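You operate a simulated robot arm through the tools that you are given. There is no shell and no other tool. Be economical: measure what you need, move in short steps, check, and stop when the job is done.

You run a simulated robot arm. Do the job below in one go: nothing can be reset, and whatever is moved stays where it is left.

TASK
Spray the coffee dregs off the big bowl with the tap's spray head.
Fine: tap on low first, head lifted out, heat knob left as it is; none beside the sink; at the end the head is in its ring and the tap off.

It is judged by the outcome, as a careful person would: the job done as asked, and still so three seconds after it is handed in. It fails if anything else is knocked over, pushed out of place, dropped, spilled or broken.

THE ROBOT
A 6-joint arm with a two-finger parallel gripper, fixed in place. Base frame: the origin is at the foot of the arm, x ahead of it, y to its left, z up. Readings come in m, degrees, newtons and seconds.
With the tool pointing down near the work surface it reaches from about 0.48 to 0.88 m from the base axis. Its first joint turns from -115.0 to 115.0 degrees. Payload 4.2 kg.
The TCP is the grasp point between the finger pads, 0.023 m short of the fingertips. In the tool frame z runs along the fingers and y along their closing line. Largest opening 0.094 m; finger width 0.038, thickness 0.01; the body of the gripper, 0.054 by 0.096 m, starts 0.039 m behind the TCP.
Orientation is that of the tool frame in the base frame, as a unit quaternion [x, y, z, w]. With the fingers straight down and closing along the base's y, the tool's x points along the base's -x, its y along +y and its z along -z.

THE INTERFACE
- The arm moves only by the tool drive_tool. Its argument "commands" is a list of rows, each a list of 2 entries, a list of its own where there are three numbers: the shift along the tool's x, y, z in m, then the turn, a rotation vector about the tool's x, y, z in degrees. In form: [[[dx, dy, dz], [rx, ry, rz]], ...]. A call has 1 to 12 rows; each row shifts and turns the commanded pose from where the row before left it, along the tool's axes as they then stand. "jaw" is the finger opening in m, from 0 to 0.094, set as the call begins (left out, the last holds). Rows are played at 5 a second. More than 0.05 m and 8.6 degrees between two rows, or a gripper value outside its range, and nothing of the call is played. A pose out of reach is approached as far as the arm can. The call stops where the force on the tool passes 40 N (or 10 N more than at its start, if that is more) or the arm is blocked; 0.2 s more then pass. The fingers move at their own pace (about 0.108 m/s each) and stop on an object; they squeeze with about 21 N. The grip force told is the motor's: it shows also when the fingers shut on nothing. Time passes only in rows, and 0.2 s behind the last, so rows that do not move let the fingers close. The reply holds the time, the measured pose of the TCP, the force on the tool along the base axes, the opening and the grip force, in the units named above and with some noise, with the torque about the TCP (base axes, N m) and any sound that the robot's microphone picked up.
- Cameras (640 x 400 px; columns grow to the right, rows downward): "scene" is fixed at [0.4068, -0.5028, 1.6222]; the picture's right is [0.85, -0.53, 0.00], its down [-0.28, -0.45, -0.85] and it looks along [0.45, 0.72, -0.53] (base axes); focal length 328 px, centre (320, 200). "wrist" rides on the gripper at [0.086, 0.016, -0.075] in the tool frame; the picture's right is [-0.18, 0.98, 0.00], its down [-0.58, -0.11, -0.81] and it looks along [-0.79, -0.15, 0.59] (tool axes); focal length 243 px, centre (320, 200). There is no depth. A picture from a camera that has moved, and an enlarged one, comes with that camera's place and axes in the base frame and with its lens. The place of the scene camera against the robot may be out by one fixed shift of up to 0.018 m in any direction.
- snapshot(camera): a new picture of that camera. It takes no simulated time.
- raise_lower(by): slides the trunk up (or, below 0, down) by that many m; the arm rides with it, the base frame stays. It gives what a move gives, with no picture.
- zoom(camera, box): a new picture of the part [left, top, right, bottom] of that camera's present view, enlarged. It takes no simulated time.
- job_done(): hands the job in; it is judged then, once.

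Work in short steps. Places have to be worked out from the pictures, the camera data and where the tool is seen: move nearer, look again, correct. Check each grasp and each placing, and mend what went wrong. You have 120 turns and 68 pictures in all, those below and enlarged ones among them. Open the gripper and draw the arm clear of the work before you hand the job in, unless the task says otherwise; then end with one line.

The tools are called after "Emit:" as a command line: name --argument value ..., lists and objects as JSON in quotes. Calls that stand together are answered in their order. drive_tool: Moves the arm, as the interface text tells. Its arguments: {"type":"object","properties":{"commands":{"type":"array","items":{"type":"array"}},"jaw":{"type":"number"}},"required":["commands"]} The other tools are called the same way: raise_lower (by) slides the trunk up or down; snapshot (camera) takes a picture; zoom (camera, box) takes an enlarged picture of a part of a camera's view; job_done () hands the job in.

At the start:

```text
clock: 0.0
position: [0.6031, -0.0292, 1.4037]
orientation: [0.0, 1.0, 0.0, 0.0]
wrist_force: [-0.9, -0.1, -0.3]
torque: [0.02, 0.0, 0.03]
finger_gap: 0.0941
gripper_force: 0.0
trunk travel left (down, up): [-0.875, 0.115]
```

scene: 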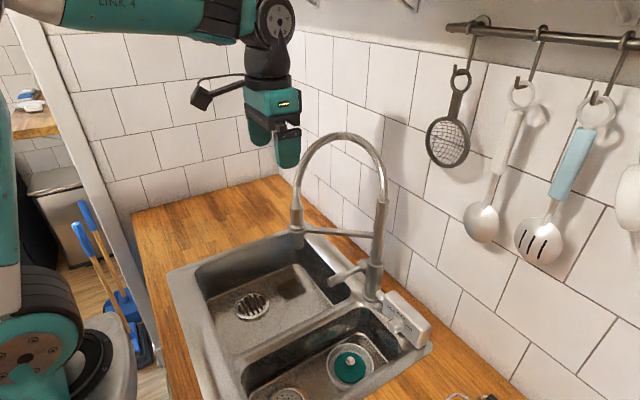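
wrist: 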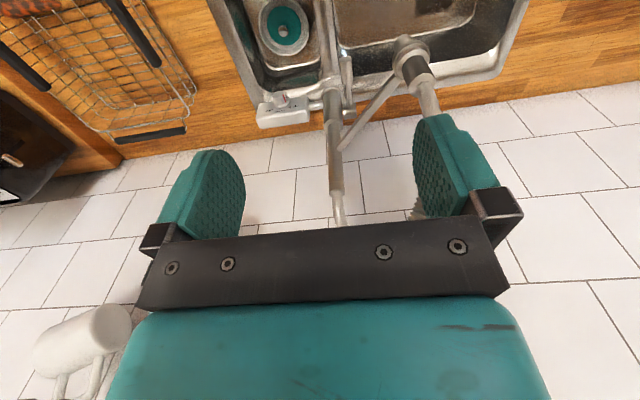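

I start by looking closely at the tap and the sinks, before any move.

Emit:
zoom --camera "scene" --box '[260, 120, 460, 245]'

Emit:
zoom --camera "scene" --box '[240, 260, 464, 400]'

Emit:
zoom --camera "wrist" --box '[200, 0, 520, 200]'

```text
3.20 times, centred on (360, 182) of scene
camera zoom: at [0.4068, -0.5028, 1.6222], right [0.85, -0.53, 0.0], down [-0.28, -0.45, -0.85], along [0.45, 0.72, -0.53], focal length 1049 px, centre (192, 256)
```

zoom: 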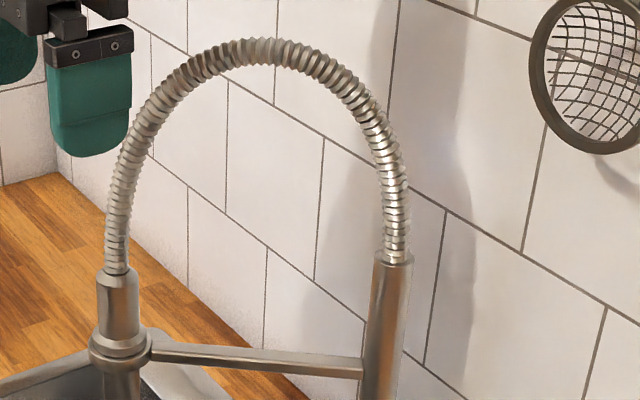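

```text
2.86 times, centred on (352, 330) of scene
camera zoom: at [0.4068, -0.5028, 1.6222], right [0.85, -0.53, 0.0], down [-0.28, -0.45, -0.85], along [0.45, 0.72, -0.53], focal length 937 px, centre (229, -171)
```

zoom: 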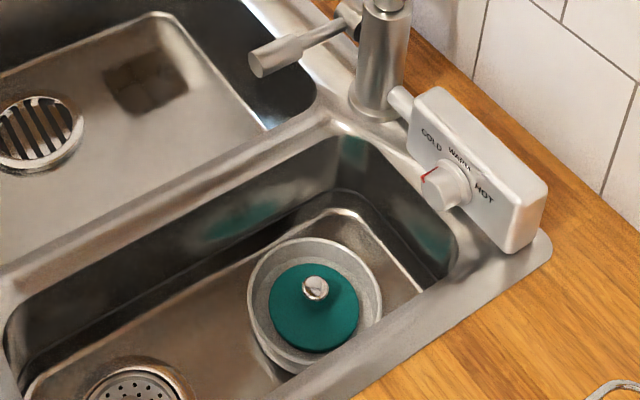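

```text
2.00 times, centred on (360, 100) of wrist
camera zoom: at [0.5158, -0.0107, 1.4778], right [0.18, 0.98, 0.0], down [0.58, -0.11, 0.81], along [0.79, -0.15, -0.59], focal length 485 px, centre (240, 400)
```

zoom: 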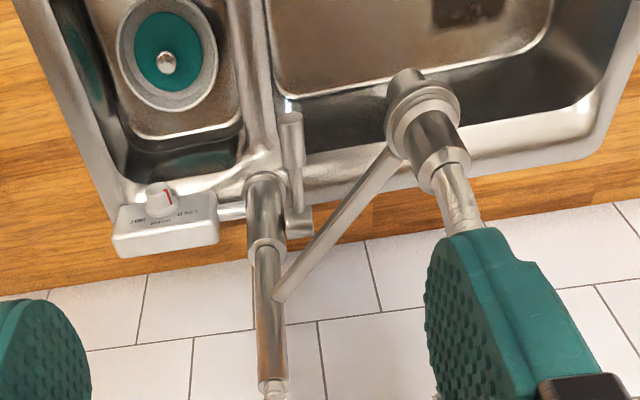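

The wall lies ahead (+x), the big bowl is on +y and the small one on -y. Rough triangulation puts the tap column near (0.87,-0.04) and the head's ring near (0.71,0.095,1.08). Next I look closely at the lever, the head and the dark patch.

Emit:
zoom --camera "scene" --box '[310, 240, 438, 320]'

Emit:
zoom --camera "scene" --box '[180, 190, 340, 330]'

Emit:
zoom --camera "wrist" --box '[300, 0, 460, 140]'

```text
5.00 times, centred on (374, 280) of scene
camera zoom: at [0.4068, -0.5028, 1.6222], right [0.85, -0.53, 0.0], down [-0.28, -0.45, -0.85], along [0.45, 0.72, -0.53], focal length 1640 px, centre (50, -200)
```

zoom: 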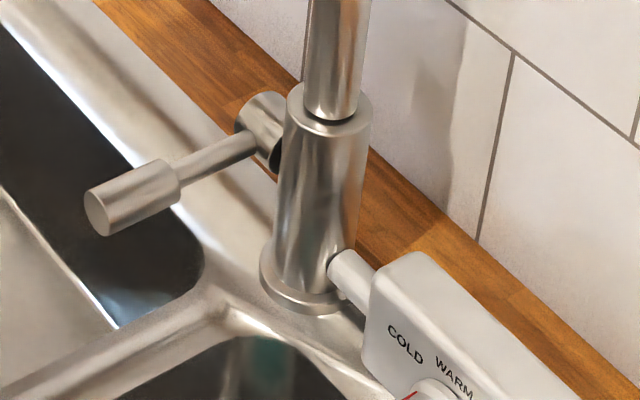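

```text
2.86 times, centred on (260, 260) of scene
camera zoom: at [0.4068, -0.5028, 1.6222], right [0.85, -0.53, 0.0], down [-0.28, -0.45, -0.85], along [0.45, 0.72, -0.53], focal length 937 px, centre (491, 29)
```

zoom: 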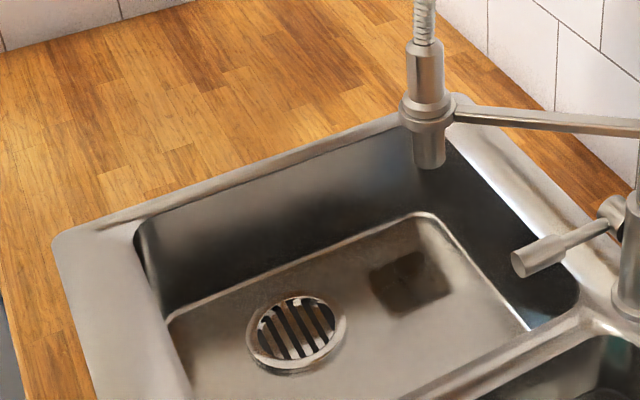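

```text
2.86 times, centred on (380, 70) of wrist
camera zoom: at [0.5158, -0.0107, 1.4778], right [0.18, 0.98, 0.0], down [0.58, -0.11, 0.81], along [0.79, -0.15, -0.59], focal length 693 px, centre (149, 571)
```

zoom: 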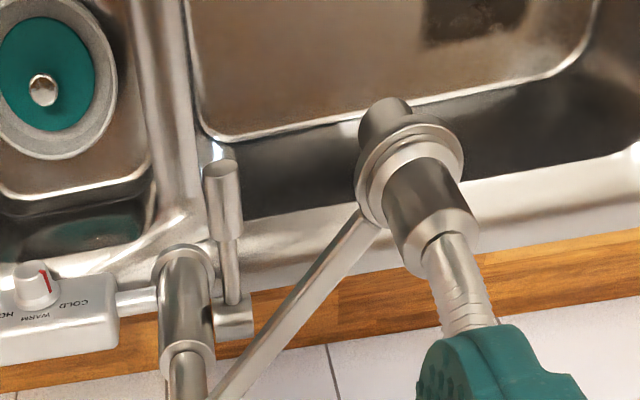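

The dark patch in the big bowl is the dregs, near (0.76,0.245). The lever tip is near (0.756,0.0,0.97), with its pivot about 0.10 m further in. I lower the trunk for a closer look.

Emit:
raise_lower --by -0.15

Emit:
snapshot --camera "wrist"

Emit:
snapshot --camera "scene"

```text
clock: 1.8
position: [0.6025, -0.029, 1.254]
orientation: [0.0, 1.0, -0.001, 0.0]
wrist_force: [0.9, 0.3, -0.7]
torque: [0.02, 0.01, 0.0]
finger_gap: 0.0939
gripper_force: 0.0
trunk travel left (down, up): [-0.725, 0.265]
```

```text
59 pictures are left
camera wrist: at [0.5158, -0.0107, 1.3278], right [0.18, 0.98, 0.0], down [0.58, -0.11, 0.81], along [0.79, -0.15, -0.59], focal length 243 px, centre (320, 200)
```

wrist: 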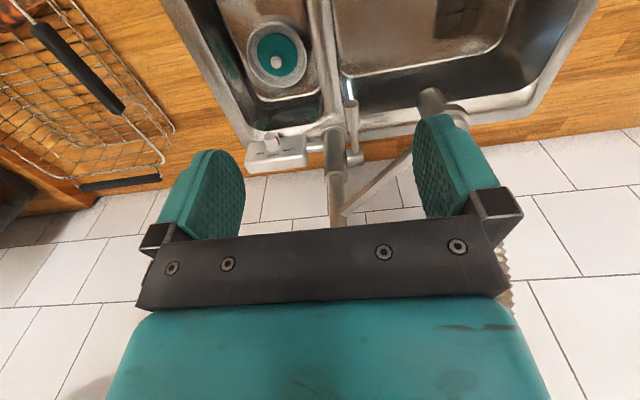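

```text
58 pictures are left
```

scene: 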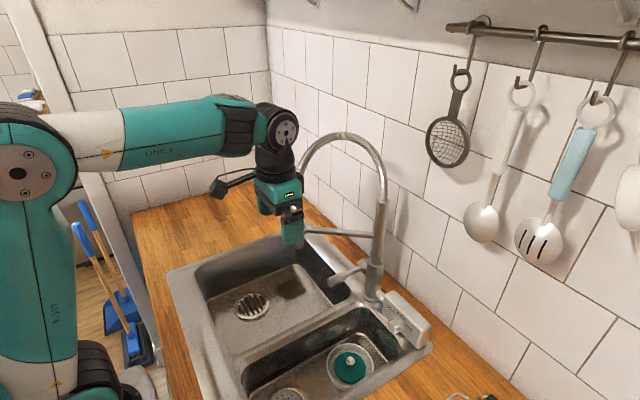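

Lowering worked and nothing was touched. I zoom this wrist view to triangulate against the earlier one.

Emit:
zoom --camera "wrist" --box '[290, 60, 482, 180]'

```text
3.33 times, centred on (386, 120) of wrist
camera zoom: at [0.5158, -0.0107, 1.3278], right [0.18, 0.98, 0.0], down [0.58, -0.11, 0.81], along [0.79, -0.15, -0.59], focal length 809 px, centre (100, 467)
```

zoom: 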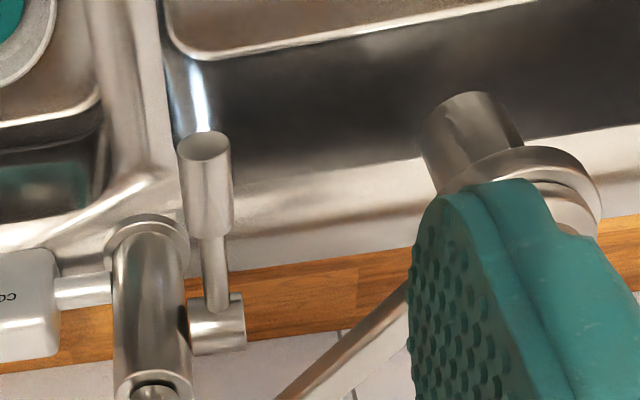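

The lever tip comes out at about (0.739,-0.004,0.978), its pivot at (0.852,…,0.987), and the head's axis near (0.70,0.095) with its ring at z≈1.09. I tilt the tool 45° forward with half-open jaws, then back-stage along the lever's approach line.

Emit:
drive_tool --commands '[[[0, 0, 0], [0, -7.5, 0]], [[0, 0, 0], [0, -7.5, 0]], [[0, 0, 0], [0, -7.5, 0]], [[0, 0, 0], [0, -7.5, 0]], [[0, 0, 0], [0, -7.5, 0]], [[0, 0, 0], [0, -7.5, 0]], [[0.0175, 0.005, 0.03], [0, 0, 0]], [[0.0175, 0.005, 0.03], [0, 0, 0]], [[0.0175, 0.005, 0.03], [0, 0, 0]], [[0.0175, 0.005, 0.03], [0, 0, 0]], [[0.0175, 0.005, 0.03], [0, 0, 0]]]' --jaw 0.06

Emit:
snapshot --camera "wrist"

Emit:
snapshot --camera "scene"

```text
clock: 4.2
position: [0.6482, -0.0033, 1.0859]
orientation: [0.001, 0.924, 0.0, 0.383]
wrist_force: [-0.3, -0.1, 0.4]
torque: [0.0, 0.01, 0.0]
finger_gap: 0.0599
gripper_force: 0.0
trunk travel left (down, up): [-0.725, 0.265]
```

```text
56 pictures are left
camera wrist: at [0.5333, 0.0139, 1.077], right [0.13, 0.98, 0.13], down [-0.16, -0.11, 0.98], along [0.98, -0.15, 0.14], focal length 243 px, centre (320, 200)
```

wrist: 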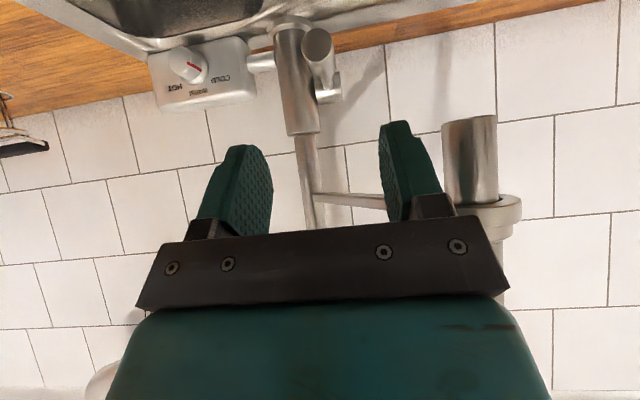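

```text
55 pictures are left
```

scene: 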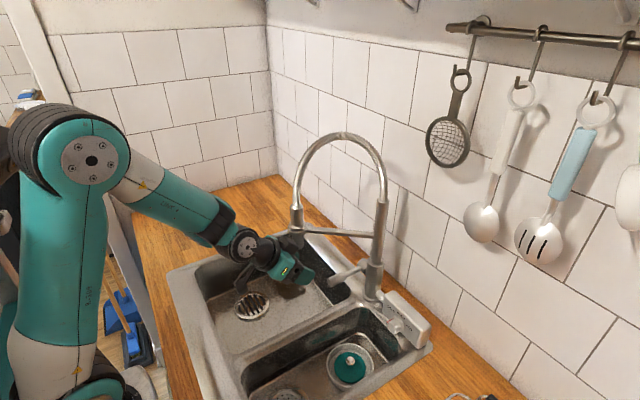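

The new view confirms the lever end at about (0.739,-0.003,0.985); the nozzle end is at z≈1.063 and the ring at z≈1.115. I advance along the tool axis so the fingers straddle the lever tip.

Emit:
drive_tool --commands '[[[-0.001, 0, 0.038], [0, 0, 0]], [[-0.001, 0, 0.038], [0, 0, 0]], [[-0.001, 0, 0.038], [0, 0, 0]], [[-0.001, 0, 0.036], [0, 0, 0]]]'

Emit:
snapshot --camera "wrist"

Emit:
zoom --camera "scene" --box '[240, 200, 432, 320]'

```text
clock: 5.2
position: [0.7565, -0.0032, 0.9857]
orientation: [0.0, 0.924, 0.0, 0.383]
wrist_force: [-0.5, -0.9, 1.0]
torque: [0.04, 0.02, 0.0]
finger_gap: 0.0599
gripper_force: 0.1
trunk travel left (down, up): [-0.725, 0.265]
```

```text
54 pictures are left
camera wrist: at [0.6432, 0.0141, 0.9766], right [0.13, 0.98, 0.13], down [-0.16, -0.11, 0.98], along [0.98, -0.15, 0.14], focal length 243 px, centre (320, 200)
```

wrist: 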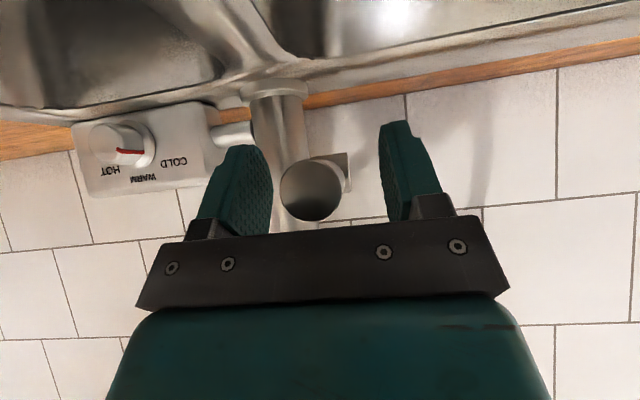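

```text
3.33 times, centred on (336, 260) of scene
camera zoom: at [0.4068, -0.5028, 1.6222], right [0.85, -0.53, 0.0], down [-0.28, -0.45, -0.85], along [0.45, 0.72, -0.53], focal length 1093 px, centre (267, 0)
```

zoom: 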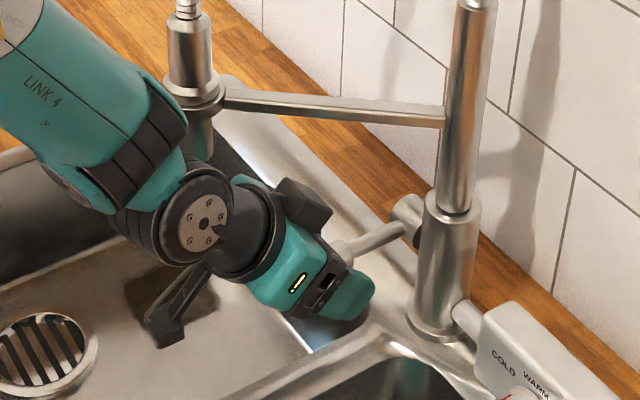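

The lever tip sits between the pads at TCP height. I close on it and check the grip.

Emit:
drive_tool --commands '[[[0, 0, 0], [0, 0, 0]], [[0, 0, 0], [0, 0, 0]], [[0, 0, 0], [0, 0, 0]]]' --jaw 0.0

```text
clock: 6.0
position: [0.7569, -0.0061, 0.9859]
orientation: [0.001, 0.924, -0.001, 0.382]
wrist_force: [4.0, -9.1, -1.9]
torque: [-0.08, -0.01, 1.0]
finger_gap: 0.0247
gripper_force: 45.2
trunk travel left (down, up): [-0.725, 0.265]
```

It's gripped (0.025 gap) with a small side load: the lever sits about 3 mm to -y. I shift to relax that, then raise the tip about 5° on its arc and listen for water.

Emit:
drive_tool --commands '[[[0, -0.003, 0], [0, 0, 0]], [[-0.003, 0, -0.003], [0, 2.5, 0]], [[-0.003, 0, -0.003], [0, 2.5, 0]]]'

Emit:
zoom --camera "scene" --box '[220, 190, 412, 310]'

```text
clock: 6.8
position: [0.7589, -0.0052, 0.9931]
orientation: [-0.001, 0.939, 0.002, 0.345]
wrist_force: [11.8, 6.3, 8.3]
torque: [-0.12, -1.06, -0.93]
finger_gap: 0.0246
gripper_force: 44.9
trunk travel left (down, up): [-0.725, 0.265]
```

```text
3.33 times, centred on (316, 250) of scene
camera zoom: at [0.4068, -0.5028, 1.6222], right [0.85, -0.53, 0.0], down [-0.28, -0.45, -0.85], along [0.45, 0.72, -0.53], focal length 1093 px, centre (333, 33)
```

zoom: 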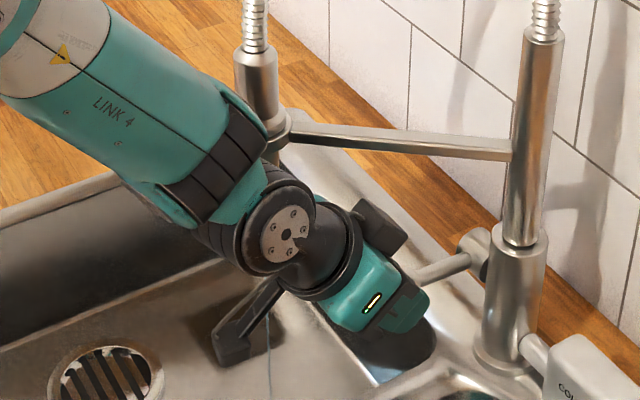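

It moved about 7 mm with light loads and I can't see water yet. I continue the arc a little, without further turn.

Emit:
drive_tool --commands '[[[-0.0045, 0, -0.005], [0, 0, 0]], [[-0.0045, 0, -0.005], [0, 0, 0]], [[0, 0, 0], [0, 0, 0]]]'

Emit:
zoom --camera "scene" --box '[220, 190, 412, 310]'

Emit:
snapshot --camera "wrist"

```text
clock: 7.5
position: [0.7554, -0.0062, 1.0023]
orientation: [-0.001, 0.941, 0.0, 0.339]
wrist_force: [6.6, 13.7, -15.7]
torque: [-0.11, 1.15, -0.98]
finger_gap: 0.0249
gripper_force: 45.0
trunk travel left (down, up): [-0.725, 0.265]
```

```text
3.33 times, centred on (316, 250) of scene
camera zoom: at [0.4068, -0.5028, 1.6222], right [0.85, -0.53, 0.0], down [-0.28, -0.45, -0.85], along [0.45, 0.72, -0.53], focal length 1093 px, centre (333, 33)
```

zoom: 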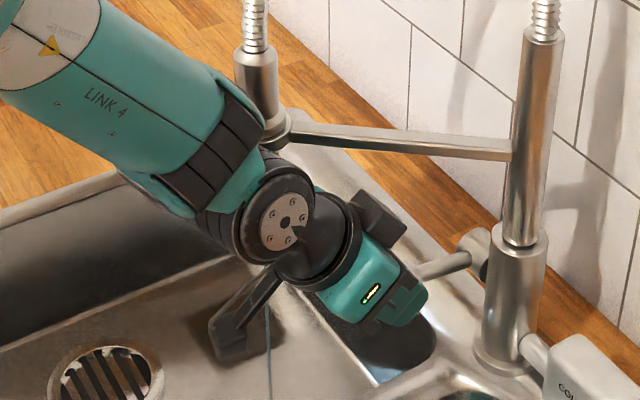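

```text
50 pictures are left
camera wrist: at [0.6413, 0.0126, 1.0035], right [0.14, 0.98, 0.12], down [-0.07, -0.11, 0.99], along [0.99, -0.15, 0.05], focal length 243 px, centre (320, 200)
```

wrist: 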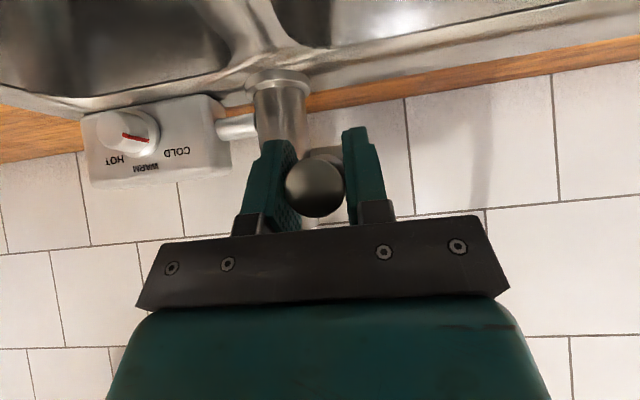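

The lever end has risen about 17 mm and there's still no sound. I ease the side load and raise it further on the arc, turning the tool with it.

Emit:
drive_tool --commands '[[[-0.003, 0.0015, -0.005], [0, 2.5, 0]], [[-0.0035, 0, -0.0055], [0, 2.5, 0]], [[0, 0, 0], [0, 0, 0]]]'

Emit:
snapshot --camera "scene"

```text
clock: 8.3
position: [0.7579, -0.0056, 1.0165]
orientation: [0.0, 0.953, 0.0, 0.302]
wrist_force: [20.5, 6.7, -12.6]
torque: [0.2, 0.46, 0.59]
finger_gap: 0.0248
gripper_force: 45.2
trunk travel left (down, up): [-0.725, 0.265]
```

```text
49 pictures are left
```

scene: 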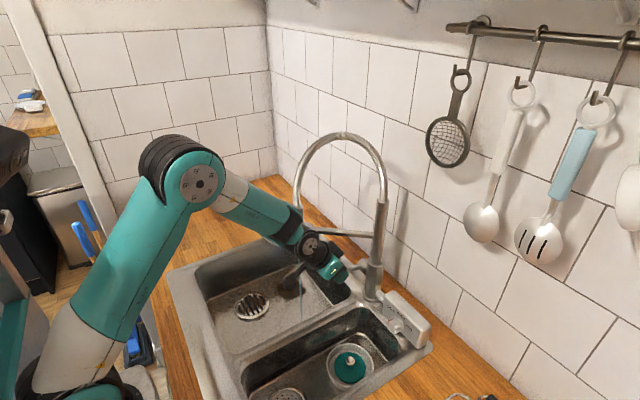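

There's a faint vertical line under the head, possibly a thin stream. I zoom there.

Emit:
zoom --camera "scene" --box '[256, 230, 352, 330]'

```text
4.00 times, centred on (304, 280) of scene
camera zoom: at [0.4068, -0.5028, 1.6222], right [0.85, -0.53, 0.0], down [-0.28, -0.45, -0.85], along [0.45, 0.72, -0.53], focal length 1312 px, centre (384, -120)
```

zoom: 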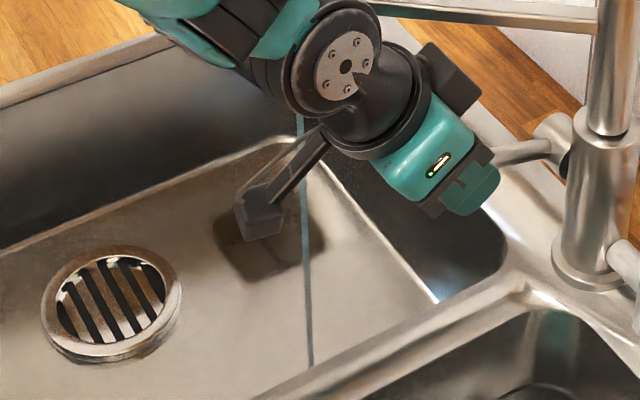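

Yes: a thin stream is running into the big bowl, so the tap is on low at about 18°. I release the lever here and back out along the tool axis.

Emit:
drive_tool --commands '[[[0, 0, 0], [0, 0, 0]], [[0, 0, 0], [0, 0, 0]], [[0, 0, -0.03], [0, 0, 0]], [[0, 0, -0.04], [0, 0, 0]], [[0, 0, -0.04], [0, 0, 0]], [[0, 0, -0.04], [0, 0, 0]]]' --jaw 0.06

Emit:
snapshot --camera "wrist"

Emit:
zoom --camera "scene" --box '[220, 200, 412, 320]'

```text
clock: 9.8
position: [0.6704, -0.0034, 1.1402]
orientation: [0.0, 0.954, 0.0, 0.3]
wrist_force: [0.2, 0.6, -0.2]
torque: [0.01, -0.01, 0.0]
finger_gap: 0.06
gripper_force: 0.1
trunk travel left (down, up): [-0.725, 0.265]
```

```text
47 pictures are left
camera wrist: at [0.5567, 0.0141, 1.1505], right [0.15, 0.98, 0.11], down [0.02, -0.11, 0.99], along [0.99, -0.15, -0.03], focal length 243 px, centre (320, 200)
```

wrist: 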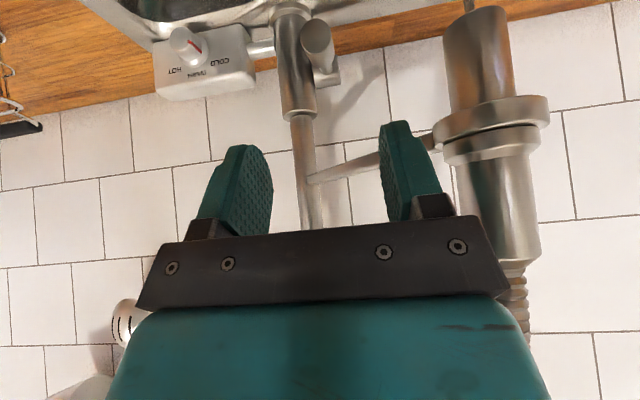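

```text
3.33 times, centred on (316, 260) of scene
camera zoom: at [0.4068, -0.5028, 1.6222], right [0.85, -0.53, 0.0], down [-0.28, -0.45, -0.85], along [0.45, 0.72, -0.53], focal length 1093 px, centre (333, 0)
```

zoom: 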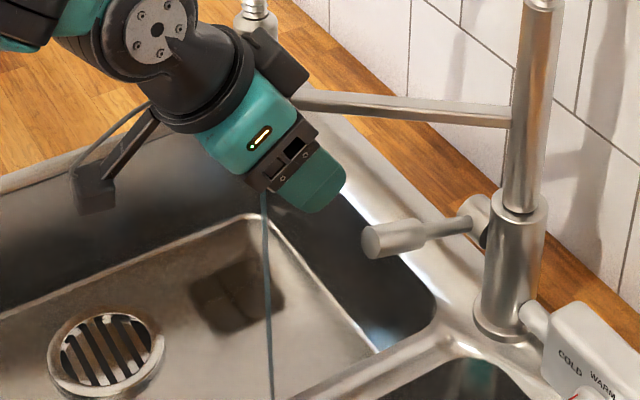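

The tap stays on and the stream falls inside the bowl. The head's body is about 0.042 m wide around (0.705,0.091), z 1.125–1.19, with the hose above. I back off and level the tool so I can take the head from the front, clear of the hose.

Emit:
drive_tool --commands '[[[0.0273, 0, -0.0191], [0, 0, 0]], [[0.0273, 0, -0.0191], [0, 0, 0]], [[0.0273, 0, -0.0191], [0, 0, 0]], [[0, 0, 0], [0, -7.87, 0]], [[0, 0, 0], [0, -7.87, 0]], [[0, 0, 0], [0, -7.87, 0]], [[0, 0, 0], [0, -7.87, 0]], [[0, 0, 0], [0, -7.87, 0]], [[0, 0, 0], [0, -7.87, 0]], [[0, 0, 0], [0, -7.87, 0]]]' --jaw 0.08

Emit:
snapshot --camera "scene"

```text
clock: 11.9
position: [0.6398, 0.0289, 1.1838]
orientation: [-0.002, 0.71, 0.001, 0.705]
wrist_force: [-0.3, 0.8, -0.1]
torque: [0.02, 0.0, -0.01]
finger_gap: 0.0799
gripper_force: 0.1
out of reach, approached as far as the arm can: row 5, 6, 7, 8, 9, 10
trunk travel left (down, up): [-0.725, 0.265]
```

```text
45 pictures are left
```

scene: 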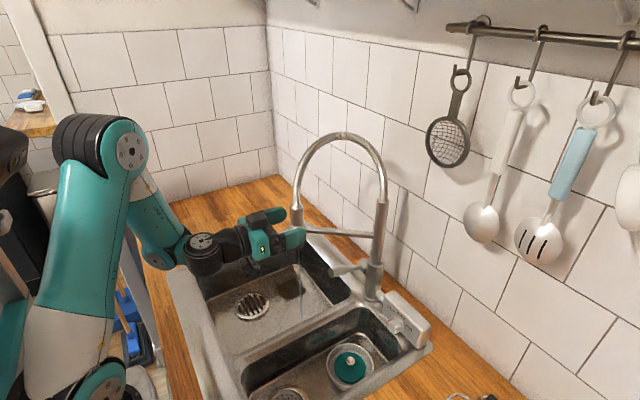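

That was too close in for a level tool; the arm stopped at (0.64,0.029,1.184), still clear of the head. I test a small sideways step to see where the commanded pose stands.

Emit:
drive_tool --commands '[[[0, 0.01, 0], [0, 0, 0]], [[0, 0.01, 0], [0, 0, 0]]]'

```text
clock: 12.6
position: [0.6404, 0.0485, 1.1853]
orientation: [0.001, 0.707, -0.001, 0.708]
wrist_force: [0.2, -0.2, 0.3]
torque: [-0.01, 0.02, -0.01]
finger_gap: 0.0798
gripper_force: 0.1
trunk travel left (down, up): [-0.725, 0.265]
```

The commanded pose follows the achieved one. I move into line with the head: y to 0.09 and z to 1.158.

Emit:
drive_tool --commands '[[[0.009, 0.014, 0], [0, 0, 0]], [[0.009, 0.014, 0], [0, 0, 0]], [[0.009, 0.014, 0], [0, 0, 0]]]'

Emit:
snapshot --camera "wrist"

Emit:
zoom --camera "scene" --box '[220, 170, 412, 290]'

```text
clock: 13.3
position: [0.6449, 0.0944, 1.163]
orientation: [0.0, 0.708, 0.0, 0.706]
wrist_force: [0.0, -0.7, 1.0]
torque: [-0.01, -0.02, 0.05]
finger_gap: 0.0802
gripper_force: 0.1
out of reach, approached as far as the arm can: row 2
trunk travel left (down, up): [-0.725, 0.265]
```

```text
44 pictures are left
camera wrist: at [0.5713, 0.1112, 1.0755], right [0.0, 0.98, 0.18], down [-0.8, -0.11, 0.58], along [0.59, -0.15, 0.79], focal length 243 px, centre (320, 200)
```

wrist: 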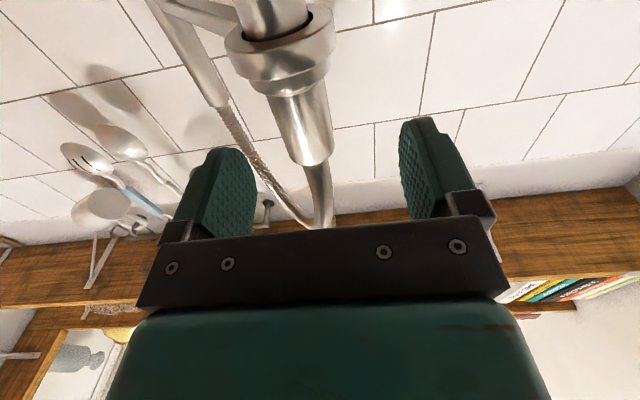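

```text
3.33 times, centred on (316, 230) of scene
camera zoom: at [0.4068, -0.5028, 1.6222], right [0.85, -0.53, 0.0], down [-0.28, -0.45, -0.85], along [0.45, 0.72, -0.53], focal length 1093 px, centre (333, 100)
```

zoom: 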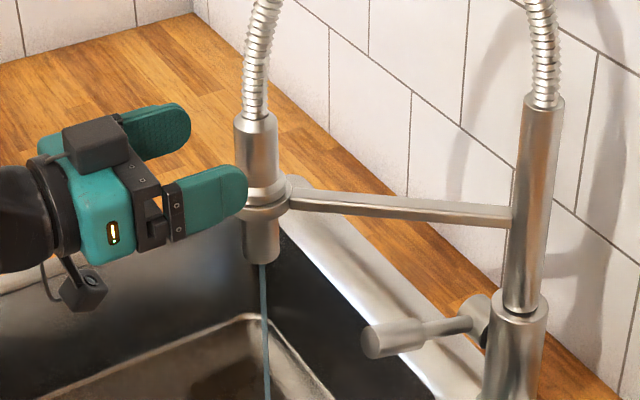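

From this view the head's axis is at y≈0.083 and its body spans z≈1.145–1.20. I centre on y=0.083, z=1.168 and advance to x≈0.70.

Emit:
drive_tool --commands '[[[-0.005, -0.011, 0], [0, 0, 0]], [[0, 0, 0.03], [0, 0, 0]], [[0, 0, 0.027], [0, 0, 0]]]'

Emit:
snapshot --camera "wrist"

Emit:
zoom --camera "scene" --box '[250, 180, 346, 240]'

```text
clock: 14.2
position: [0.7011, 0.0816, 1.168]
orientation: [0.0, 0.707, 0.0, 0.708]
wrist_force: [0.3, 0.8, 0.4]
torque: [-0.04, 0.0, -0.06]
finger_gap: 0.08
gripper_force: 0.1
trunk travel left (down, up): [-0.725, 0.265]
```

```text
42 pictures are left
camera wrist: at [0.6262, 0.0995, 1.0804], right [0.0, 0.98, 0.18], down [-0.81, -0.11, 0.58], along [0.59, -0.15, 0.79], focal length 243 px, centre (320, 200)
```

wrist: 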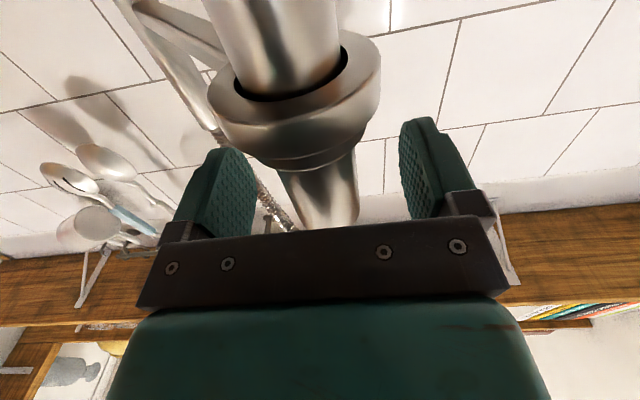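

```text
6.67 times, centred on (298, 210) of scene
camera zoom: at [0.4068, -0.5028, 1.6222], right [0.85, -0.53, 0.0], down [-0.28, -0.45, -0.85], along [0.45, 0.72, -0.53], focal length 2186 px, centre (467, 133)
```

zoom: 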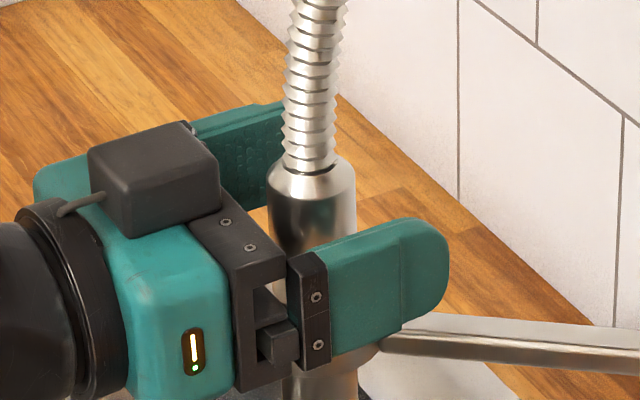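

The head is between the fingers, but they sit a bit low, just above the ring's arm. I raise 12 mm and close.

Emit:
drive_tool --commands '[[[-0.012, 0, 0.003], [0, 0, 0]]]'

Emit:
drive_tool --commands '[[[0, 0, 0], [0, 0, 0]], [[0, 0, 0], [0, 0, 0]], [[0, 0, 0], [0, 0, 0]]]' --jaw 0.0

Emit:
zoom --camera "scene" --box '[250, 170, 378, 250]'

```text
clock: 14.6
position: [0.7035, 0.0798, 1.1789]
orientation: [0.0, 0.707, -0.001, 0.708]
wrist_force: [-0.7, 1.0, 0.7]
torque: [-0.03, -0.02, 0.0]
finger_gap: 0.0799
gripper_force: 0.0
trunk travel left (down, up): [-0.725, 0.265]
```

```text
clock: 15.3
position: [0.7032, 0.0805, 1.1794]
orientation: [0.0, 0.707, 0.0, 0.708]
wrist_force: [-3.3, 6.5, 0.8]
torque: [0.5, 0.2, 0.12]
finger_gap: 0.0311
gripper_force: 21.0
trunk travel left (down, up): [-0.725, 0.265]
```

```text
5.00 times, centred on (314, 210) of scene
camera zoom: at [0.4068, -0.5028, 1.6222], right [0.85, -0.53, 0.0], down [-0.28, -0.45, -0.85], along [0.45, 0.72, -0.53], focal length 1640 px, centre (350, 150)
```

zoom: 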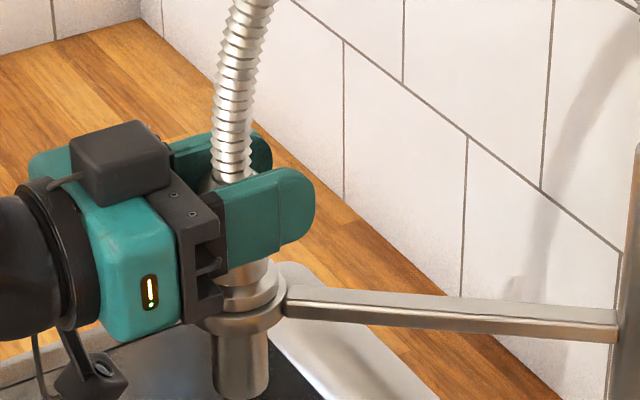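

The head is held (gap 0.031). I lift straight up in small rows so the nozzle clears the ring.

Emit:
drive_tool --commands '[[[-0.015, 0.001, 0], [0, 0, 0]], [[-0.02, 0, 0], [0, 0, 0]], [[-0.02, 0, 0], [0, 0, 0]], [[-0.02, 0, 0], [0, 0, 0]], [[-0.015, 0, 0], [0, 0, 0]]]'

Emit:
snapshot --camera "scene"

Emit:
zoom --camera "scene" --box '[250, 160, 378, 260]'

```text
clock: 16.6
position: [0.7055, 0.0784, 1.2696]
orientation: [0.0, 0.707, 0.0, 0.707]
wrist_force: [0.4, -0.6, -1.8]
torque: [0.03, 0.02, -0.03]
finger_gap: 0.0309
gripper_force: 21.0
trunk travel left (down, up): [-0.725, 0.265]
```

```text
39 pictures are left
```

scene: 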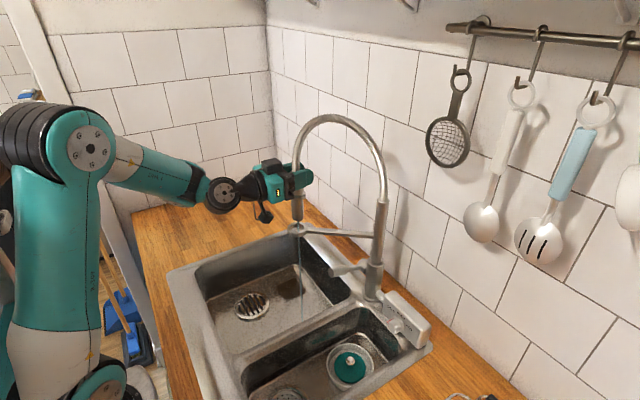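

```text
4.00 times, centred on (314, 210) of scene
camera zoom: at [0.4068, -0.5028, 1.6222], right [0.85, -0.53, 0.0], down [-0.28, -0.45, -0.85], along [0.45, 0.72, -0.53], focal length 1312 px, centre (344, 160)
```

zoom: 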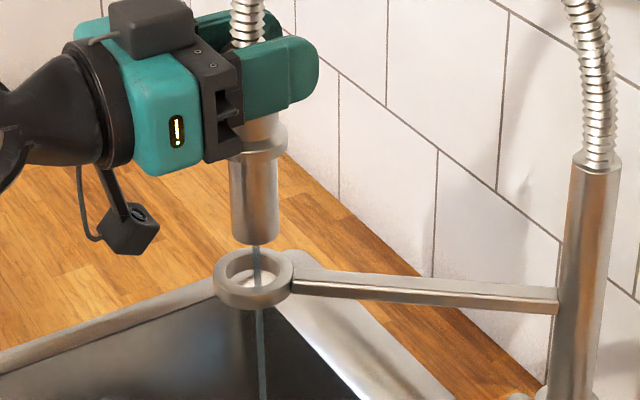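

The head is out of the ring, with the stream falling through it into the bowl. I rise 1 cm more and carry the head toward the dregs (+y), watching the hose load.

Emit:
drive_tool --commands '[[[-0.01, 0, 0], [0, 0, 0]], [[0, 0.03, 0], [0, 0, 0]], [[0, 0.03, 0.005], [0, 0, 0]], [[0, 0.03, 0.01], [0, 0, 0]], [[0, 0.03, 0.01], [0, 0, 0]]]'

Emit:
snapshot --camera "scene"

Emit:
zoom --camera "scene" --box '[200, 220, 360, 320]'

```text
clock: 17.8
position: [0.727, 0.2039, 1.2787]
orientation: [0.0, 0.706, -0.001, 0.708]
wrist_force: [-1.2, 0.0, -1.0]
torque: [-0.01, -0.01, -0.01]
finger_gap: 0.0309
gripper_force: 21.1
trunk travel left (down, up): [-0.725, 0.265]
```

```text
37 pictures are left
```

scene: 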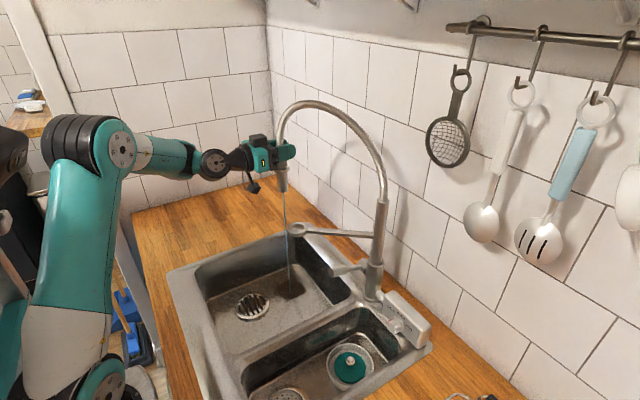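

```text
4.00 times, centred on (280, 270) of scene
camera zoom: at [0.4068, -0.5028, 1.6222], right [0.85, -0.53, 0.0], down [-0.28, -0.45, -0.85], along [0.45, 0.72, -0.53], focal length 1312 px, centre (480, -80)
```

zoom: 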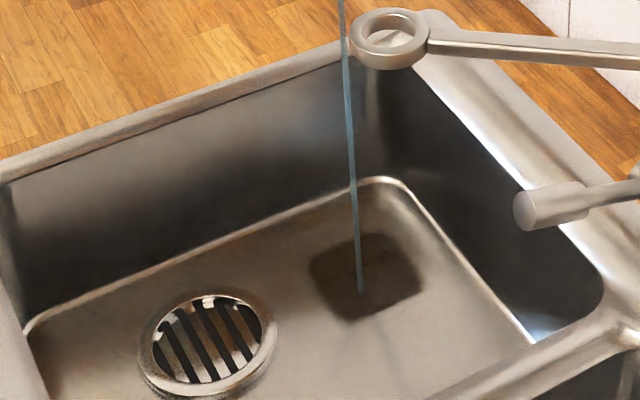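

The stream lands inside the dregs patch, which I place at x 0.705–0.775, y 0.175–0.255, centred near (0.74,0.216). I lower the head for a closer spray, then look for fading.

Emit:
drive_tool --commands '[[[0.035, 0.004, 0.004], [0, 0, 0]], [[0.035, 0.004, 0.004], [0, 0, 0]], [[0.035, 0.004, 0.005], [0, 0, 0]], [[0.02, 0, 0], [0, 0, 0]], [[0, 0, 0], [0, 0, 0]], [[0, 0, 0], [0, 0, 0]]]'

Emit:
zoom --camera "scene" --box '[200, 200, 360, 320]'

```text
clock: 19.1
position: [0.7433, 0.2143, 1.1554]
orientation: [0.0, 0.707, 0.0, 0.707]
wrist_force: [-0.2, 0.2, -0.9]
torque: [0.02, -0.01, 0.02]
finger_gap: 0.0308
gripper_force: 20.7
trunk travel left (down, up): [-0.725, 0.265]
```

```text
3.33 times, centred on (280, 260) of scene
camera zoom: at [0.4068, -0.5028, 1.6222], right [0.85, -0.53, 0.0], down [-0.28, -0.45, -0.85], along [0.45, 0.72, -0.53], focal length 1093 px, centre (453, 0)
```

zoom: 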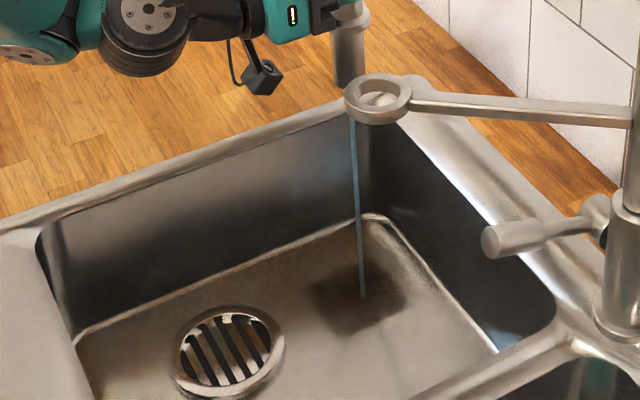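

The patch is already fading and the stream is on its centre. I sweep slowly around it.

Emit:
drive_tool --commands '[[[0, 0.02, 0], [0, 0, 0]], [[0, 0.01, -0.015], [0, 0, 0]], [[0, -0.015, -0.01], [0, 0, 0]], [[0, -0.015, 0], [0, 0, 0]], [[0, -0.015, 0], [0, 0, 0]], [[0, -0.012, 0.01], [0, 0, 0]], [[0, 0, 0.015], [0, 0, 0]], [[0, 0.01, 0.02], [0, 0, 0]], [[0, 0.015, 0.005], [0, 0, 0]], [[0, 0.015, 0], [0, 0, 0]], [[0, 0.015, 0], [0, 0, 0]], [[0, -0.005, -0.015], [0, 0, 0]]]'

Emit:
zoom --camera "scene" --box '[200, 200, 360, 320]'

```text
clock: 21.8
position: [0.7519, 0.2368, 1.1549]
orientation: [-0.001, 0.707, 0.001, 0.707]
wrist_force: [0.3, -0.3, -0.6]
torque: [0.01, -0.03, 0.0]
finger_gap: 0.0308
gripper_force: 20.9
trunk travel left (down, up): [-0.725, 0.265]
```

```text
3.33 times, centred on (280, 260) of scene
camera zoom: at [0.4068, -0.5028, 1.6222], right [0.85, -0.53, 0.0], down [-0.28, -0.45, -0.85], along [0.45, 0.72, -0.53], focal length 1093 px, centre (453, 0)
```

zoom: 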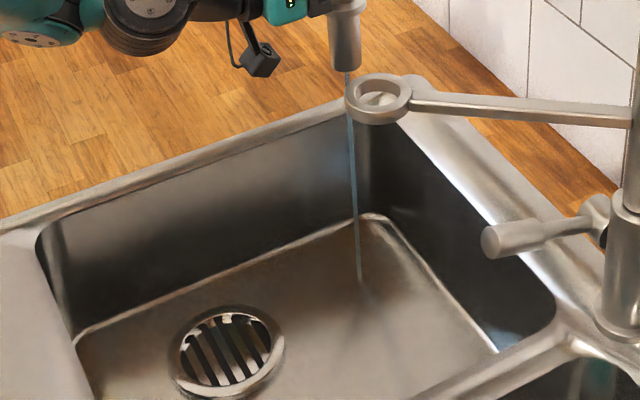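

Nearly gone. I do one more sweep, then zoom tightly for residue.

Emit:
drive_tool --commands '[[[0, 0.01, 0.01], [0, 0, 0]], [[0, 0.01, -0.015], [0, 0, 0]], [[0, 0, -0.02], [0, 0, 0]], [[0, -0.015, -0.01], [0, 0, 0]], [[0, -0.02, 0], [0, 0, 0]], [[0, -0.02, 0], [0, 0, 0]], [[0, -0.015, 0.01], [0, 0, 0]], [[0, 0, 0.025], [0, 0, 0]], [[0, 0.015, 0.015], [0, 0, 0]], [[0, 0.02, 0], [0, 0, 0]], [[0, 0, -0.02], [0, 0, 0]], [[0, -0.01, -0.01], [0, 0, 0]]]'

Emit:
zoom --camera "scene" --box '[246, 250, 342, 320]'

```text
clock: 24.4
position: [0.7378, 0.211, 1.1558]
orientation: [0.0, 0.707, 0.0, 0.707]
wrist_force: [0.0, 0.1, -1.4]
torque: [-0.04, -0.04, -0.01]
finger_gap: 0.0309
gripper_force: 20.6
trunk travel left (down, up): [-0.725, 0.265]
```

```text
5.71 times, centred on (294, 285) of scene
camera zoom: at [0.4068, -0.5028, 1.6222], right [0.85, -0.53, 0.0], down [-0.28, -0.45, -0.85], along [0.45, 0.72, -0.53], focal length 1874 px, centre (469, -286)
```

zoom: 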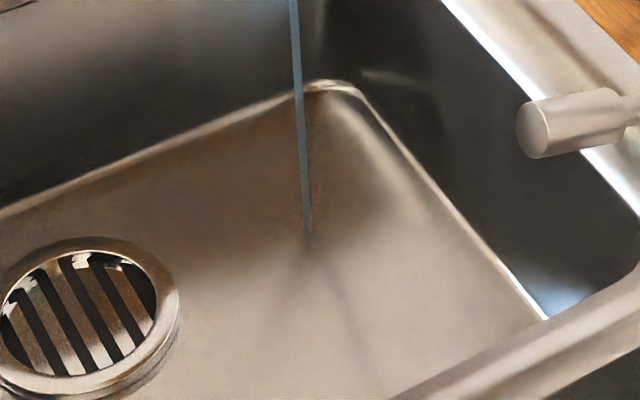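

The dregs are gone. I raise the head and carry it back over the ring, reversing the path out.

Emit:
drive_tool --commands '[[[-0.042, 0, 0], [0, 0, 0]], [[-0.042, 0, 0], [0, 0, 0]], [[-0.041, 0, 0], [0, 0, 0]], [[0, -0.033, -0.009], [0, 0, 0]], [[0, -0.033, -0.009], [0, 0, 0]], [[0, -0.033, -0.009], [0, 0, 0]], [[0, -0.032, -0.007], [0, 0, 0]], [[0, 0, 0], [0, 0, 0]]]'

Emit:
zoom --camera "scene" --box '[250, 160, 346, 260]'

Emit:
snapshot --camera "wrist"

```text
clock: 26.1
position: [0.703, 0.0791, 1.2777]
orientation: [0.0, 0.707, 0.0, 0.708]
wrist_force: [-0.3, 0.0, -1.9]
torque: [-0.03, -0.01, 0.01]
finger_gap: 0.0305
gripper_force: 21.0
trunk travel left (down, up): [-0.725, 0.265]
```

```text
4.00 times, centred on (298, 210) of scene
camera zoom: at [0.4068, -0.5028, 1.6222], right [0.85, -0.53, 0.0], down [-0.28, -0.45, -0.85], along [0.45, 0.72, -0.53], focal length 1312 px, centre (408, 160)
```

zoom: 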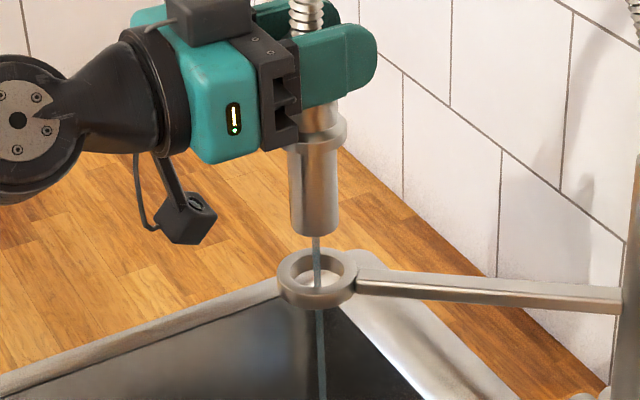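

```text
31 pictures are left
camera wrist: at [0.6279, 0.0983, 1.1898], right [0.0, 0.98, 0.18], down [-0.81, -0.11, 0.58], along [0.59, -0.15, 0.79], focal length 243 px, centre (320, 200)
```

wrist: 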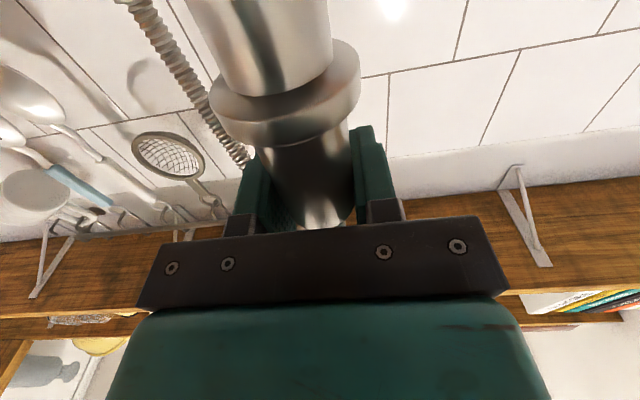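

The nozzle and stream are centred over the ring. I lower the head slowly, with force guarding.

Emit:
drive_tool --commands '[[[0.02, 0.001, 0.001], [0, 0, 0]], [[0.02, 0, 0], [0, 0, 0]], [[0.02, 0, 0], [0, 0, 0]], [[0.02, 0, 0], [0, 0, 0]], [[0.012, 0, 0], [0, 0, 0]]]'

Emit:
zoom --camera "scene" --box '[250, 160, 346, 260]'

```text
clock: 27.1
position: [0.704, 0.0815, 1.2147]
orientation: [-0.001, 0.698, 0.004, 0.716]
wrist_force: [-3.1, 6.0, 11.3]
torque: [0.38, 0.19, -0.02]
finger_gap: 0.0308
gripper_force: 21.0
trunk travel left (down, up): [-0.725, 0.265]
stopped in row 4: the force on the tool passed its limit at 50 N (the readings are from after the stop); the commanded pose is now the measured one
```

```text
4.00 times, centred on (298, 210) of scene
camera zoom: at [0.4068, -0.5028, 1.6222], right [0.85, -0.53, 0.0], down [-0.28, -0.45, -0.85], along [0.45, 0.72, -0.53], focal length 1312 px, centre (408, 160)
```

zoom: 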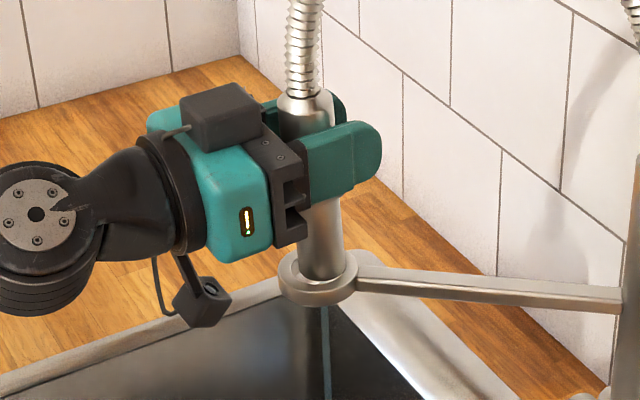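

It stopped at 50 N, and the head seems to have slid up in the grip. I look closer before doing anything.

Emit:
zoom --camera "scene" --box '[276, 180, 324, 240]'

Emit:
snapshot --camera "wrist"

```text
6.67 times, centred on (300, 210) of scene
camera zoom: at [0.4068, -0.5028, 1.6222], right [0.85, -0.53, 0.0], down [-0.28, -0.45, -0.85], along [0.45, 0.72, -0.53], focal length 2186 px, centre (453, 133)
```

zoom: 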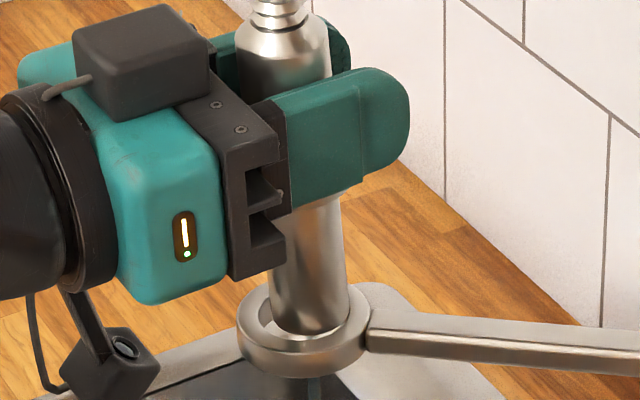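

```text
28 pictures are left
camera wrist: at [0.6326, 0.0994, 1.1254], right [-0.01, 0.98, 0.19], down [-0.82, -0.12, 0.56], along [0.57, -0.15, 0.81], focal length 243 px, centre (320, 200)
```

wrist: 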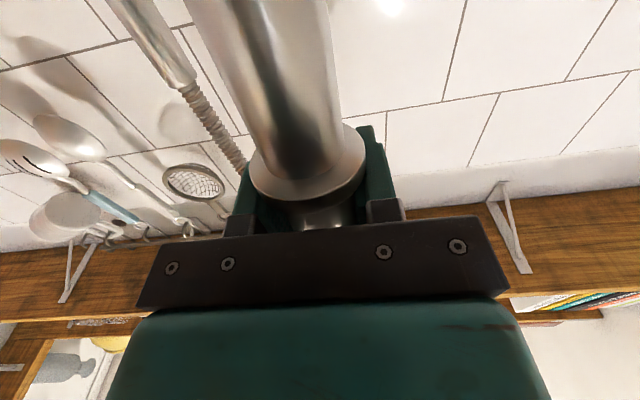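

The nozzle is resting on the ring's far rim, about 4 mm off (+x,-y), and the head has slid up and leaned slightly in the grip. I lift clear, level the tool and look again.

Emit:
drive_tool --commands '[[[-0.015, 0, 0], [0, 0, 0]], [[-0.015, 0, 0], [0, 1.5, 0]], [[0, 0, 0], [0, 0, 0]]]'

Emit:
zoom --camera "scene" --box '[268, 170, 332, 240]'

Emit:
snapshot --camera "wrist"

```text
clock: 27.9
position: [0.7061, 0.0795, 1.2449]
orientation: [0.001, 0.711, 0.001, 0.704]
wrist_force: [-0.5, -0.7, -1.4]
torque: [0.01, -0.01, 0.0]
finger_gap: 0.031
gripper_force: 20.7
trunk travel left (down, up): [-0.725, 0.265]
```

```text
5.71 times, centred on (300, 205) of scene
camera zoom: at [0.4068, -0.5028, 1.6222], right [0.85, -0.53, 0.0], down [-0.28, -0.45, -0.85], along [0.45, 0.72, -0.53], focal length 1874 px, centre (434, 171)
```

zoom: 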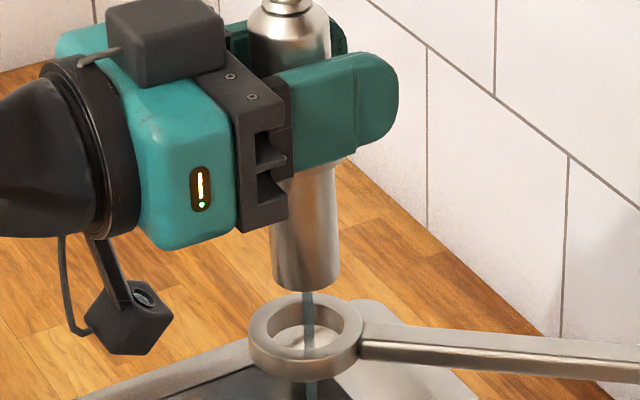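

```text
26 pictures are left
camera wrist: at [0.6302, 0.098, 1.1571], right [0.0, 0.98, 0.19], down [-0.8, -0.11, 0.59], along [0.6, -0.15, 0.79], focal length 243 px, centre (320, 200)
```

wrist: 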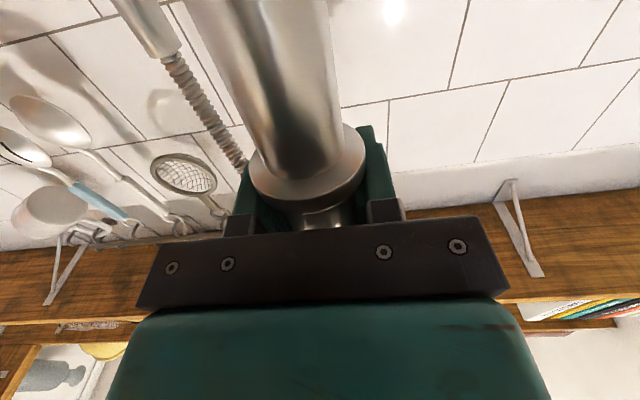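

The head is close to upright, but its y is about 0.080 while the ring measures 0.083 in the earlier wrist view. I shift +3 mm in y and -1.5 mm in x, and lower in small rows.

Emit:
drive_tool --commands '[[[0, 0.003, -0.0015], [0, 0, 0]], [[0.008, 0, 0], [0, 0, 0]], [[0.006, 0, 0], [0, 0, 0]], [[0, 0, 0], [0, 0, 0]]]'

Emit:
zoom --camera "scene" --box '[276, 190, 324, 240]'

```text
clock: 28.9
position: [0.7043, 0.0845, 1.2285]
orientation: [-0.001, 0.709, 0.002, 0.705]
wrist_force: [0.0, -0.5, -2.3]
torque: [0.01, -0.01, 0.0]
finger_gap: 0.0308
gripper_force: 20.7
trunk travel left (down, up): [-0.725, 0.265]
```

```text
8.00 times, centred on (300, 215) of scene
camera zoom: at [0.4068, -0.5028, 1.6222], right [0.85, -0.53, 0.0], down [-0.28, -0.45, -0.85], along [0.45, 0.72, -0.53], focal length 2624 px, centre (480, 80)
```

zoom: 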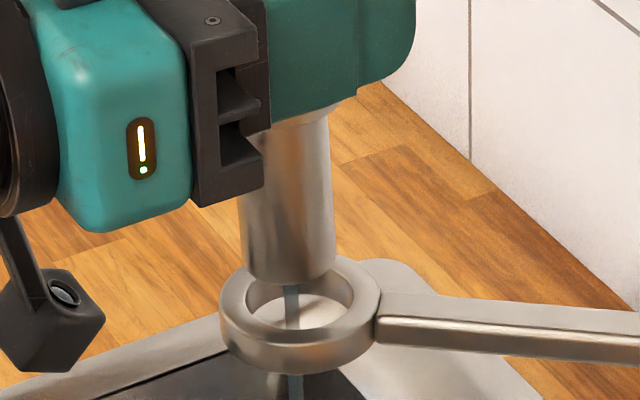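

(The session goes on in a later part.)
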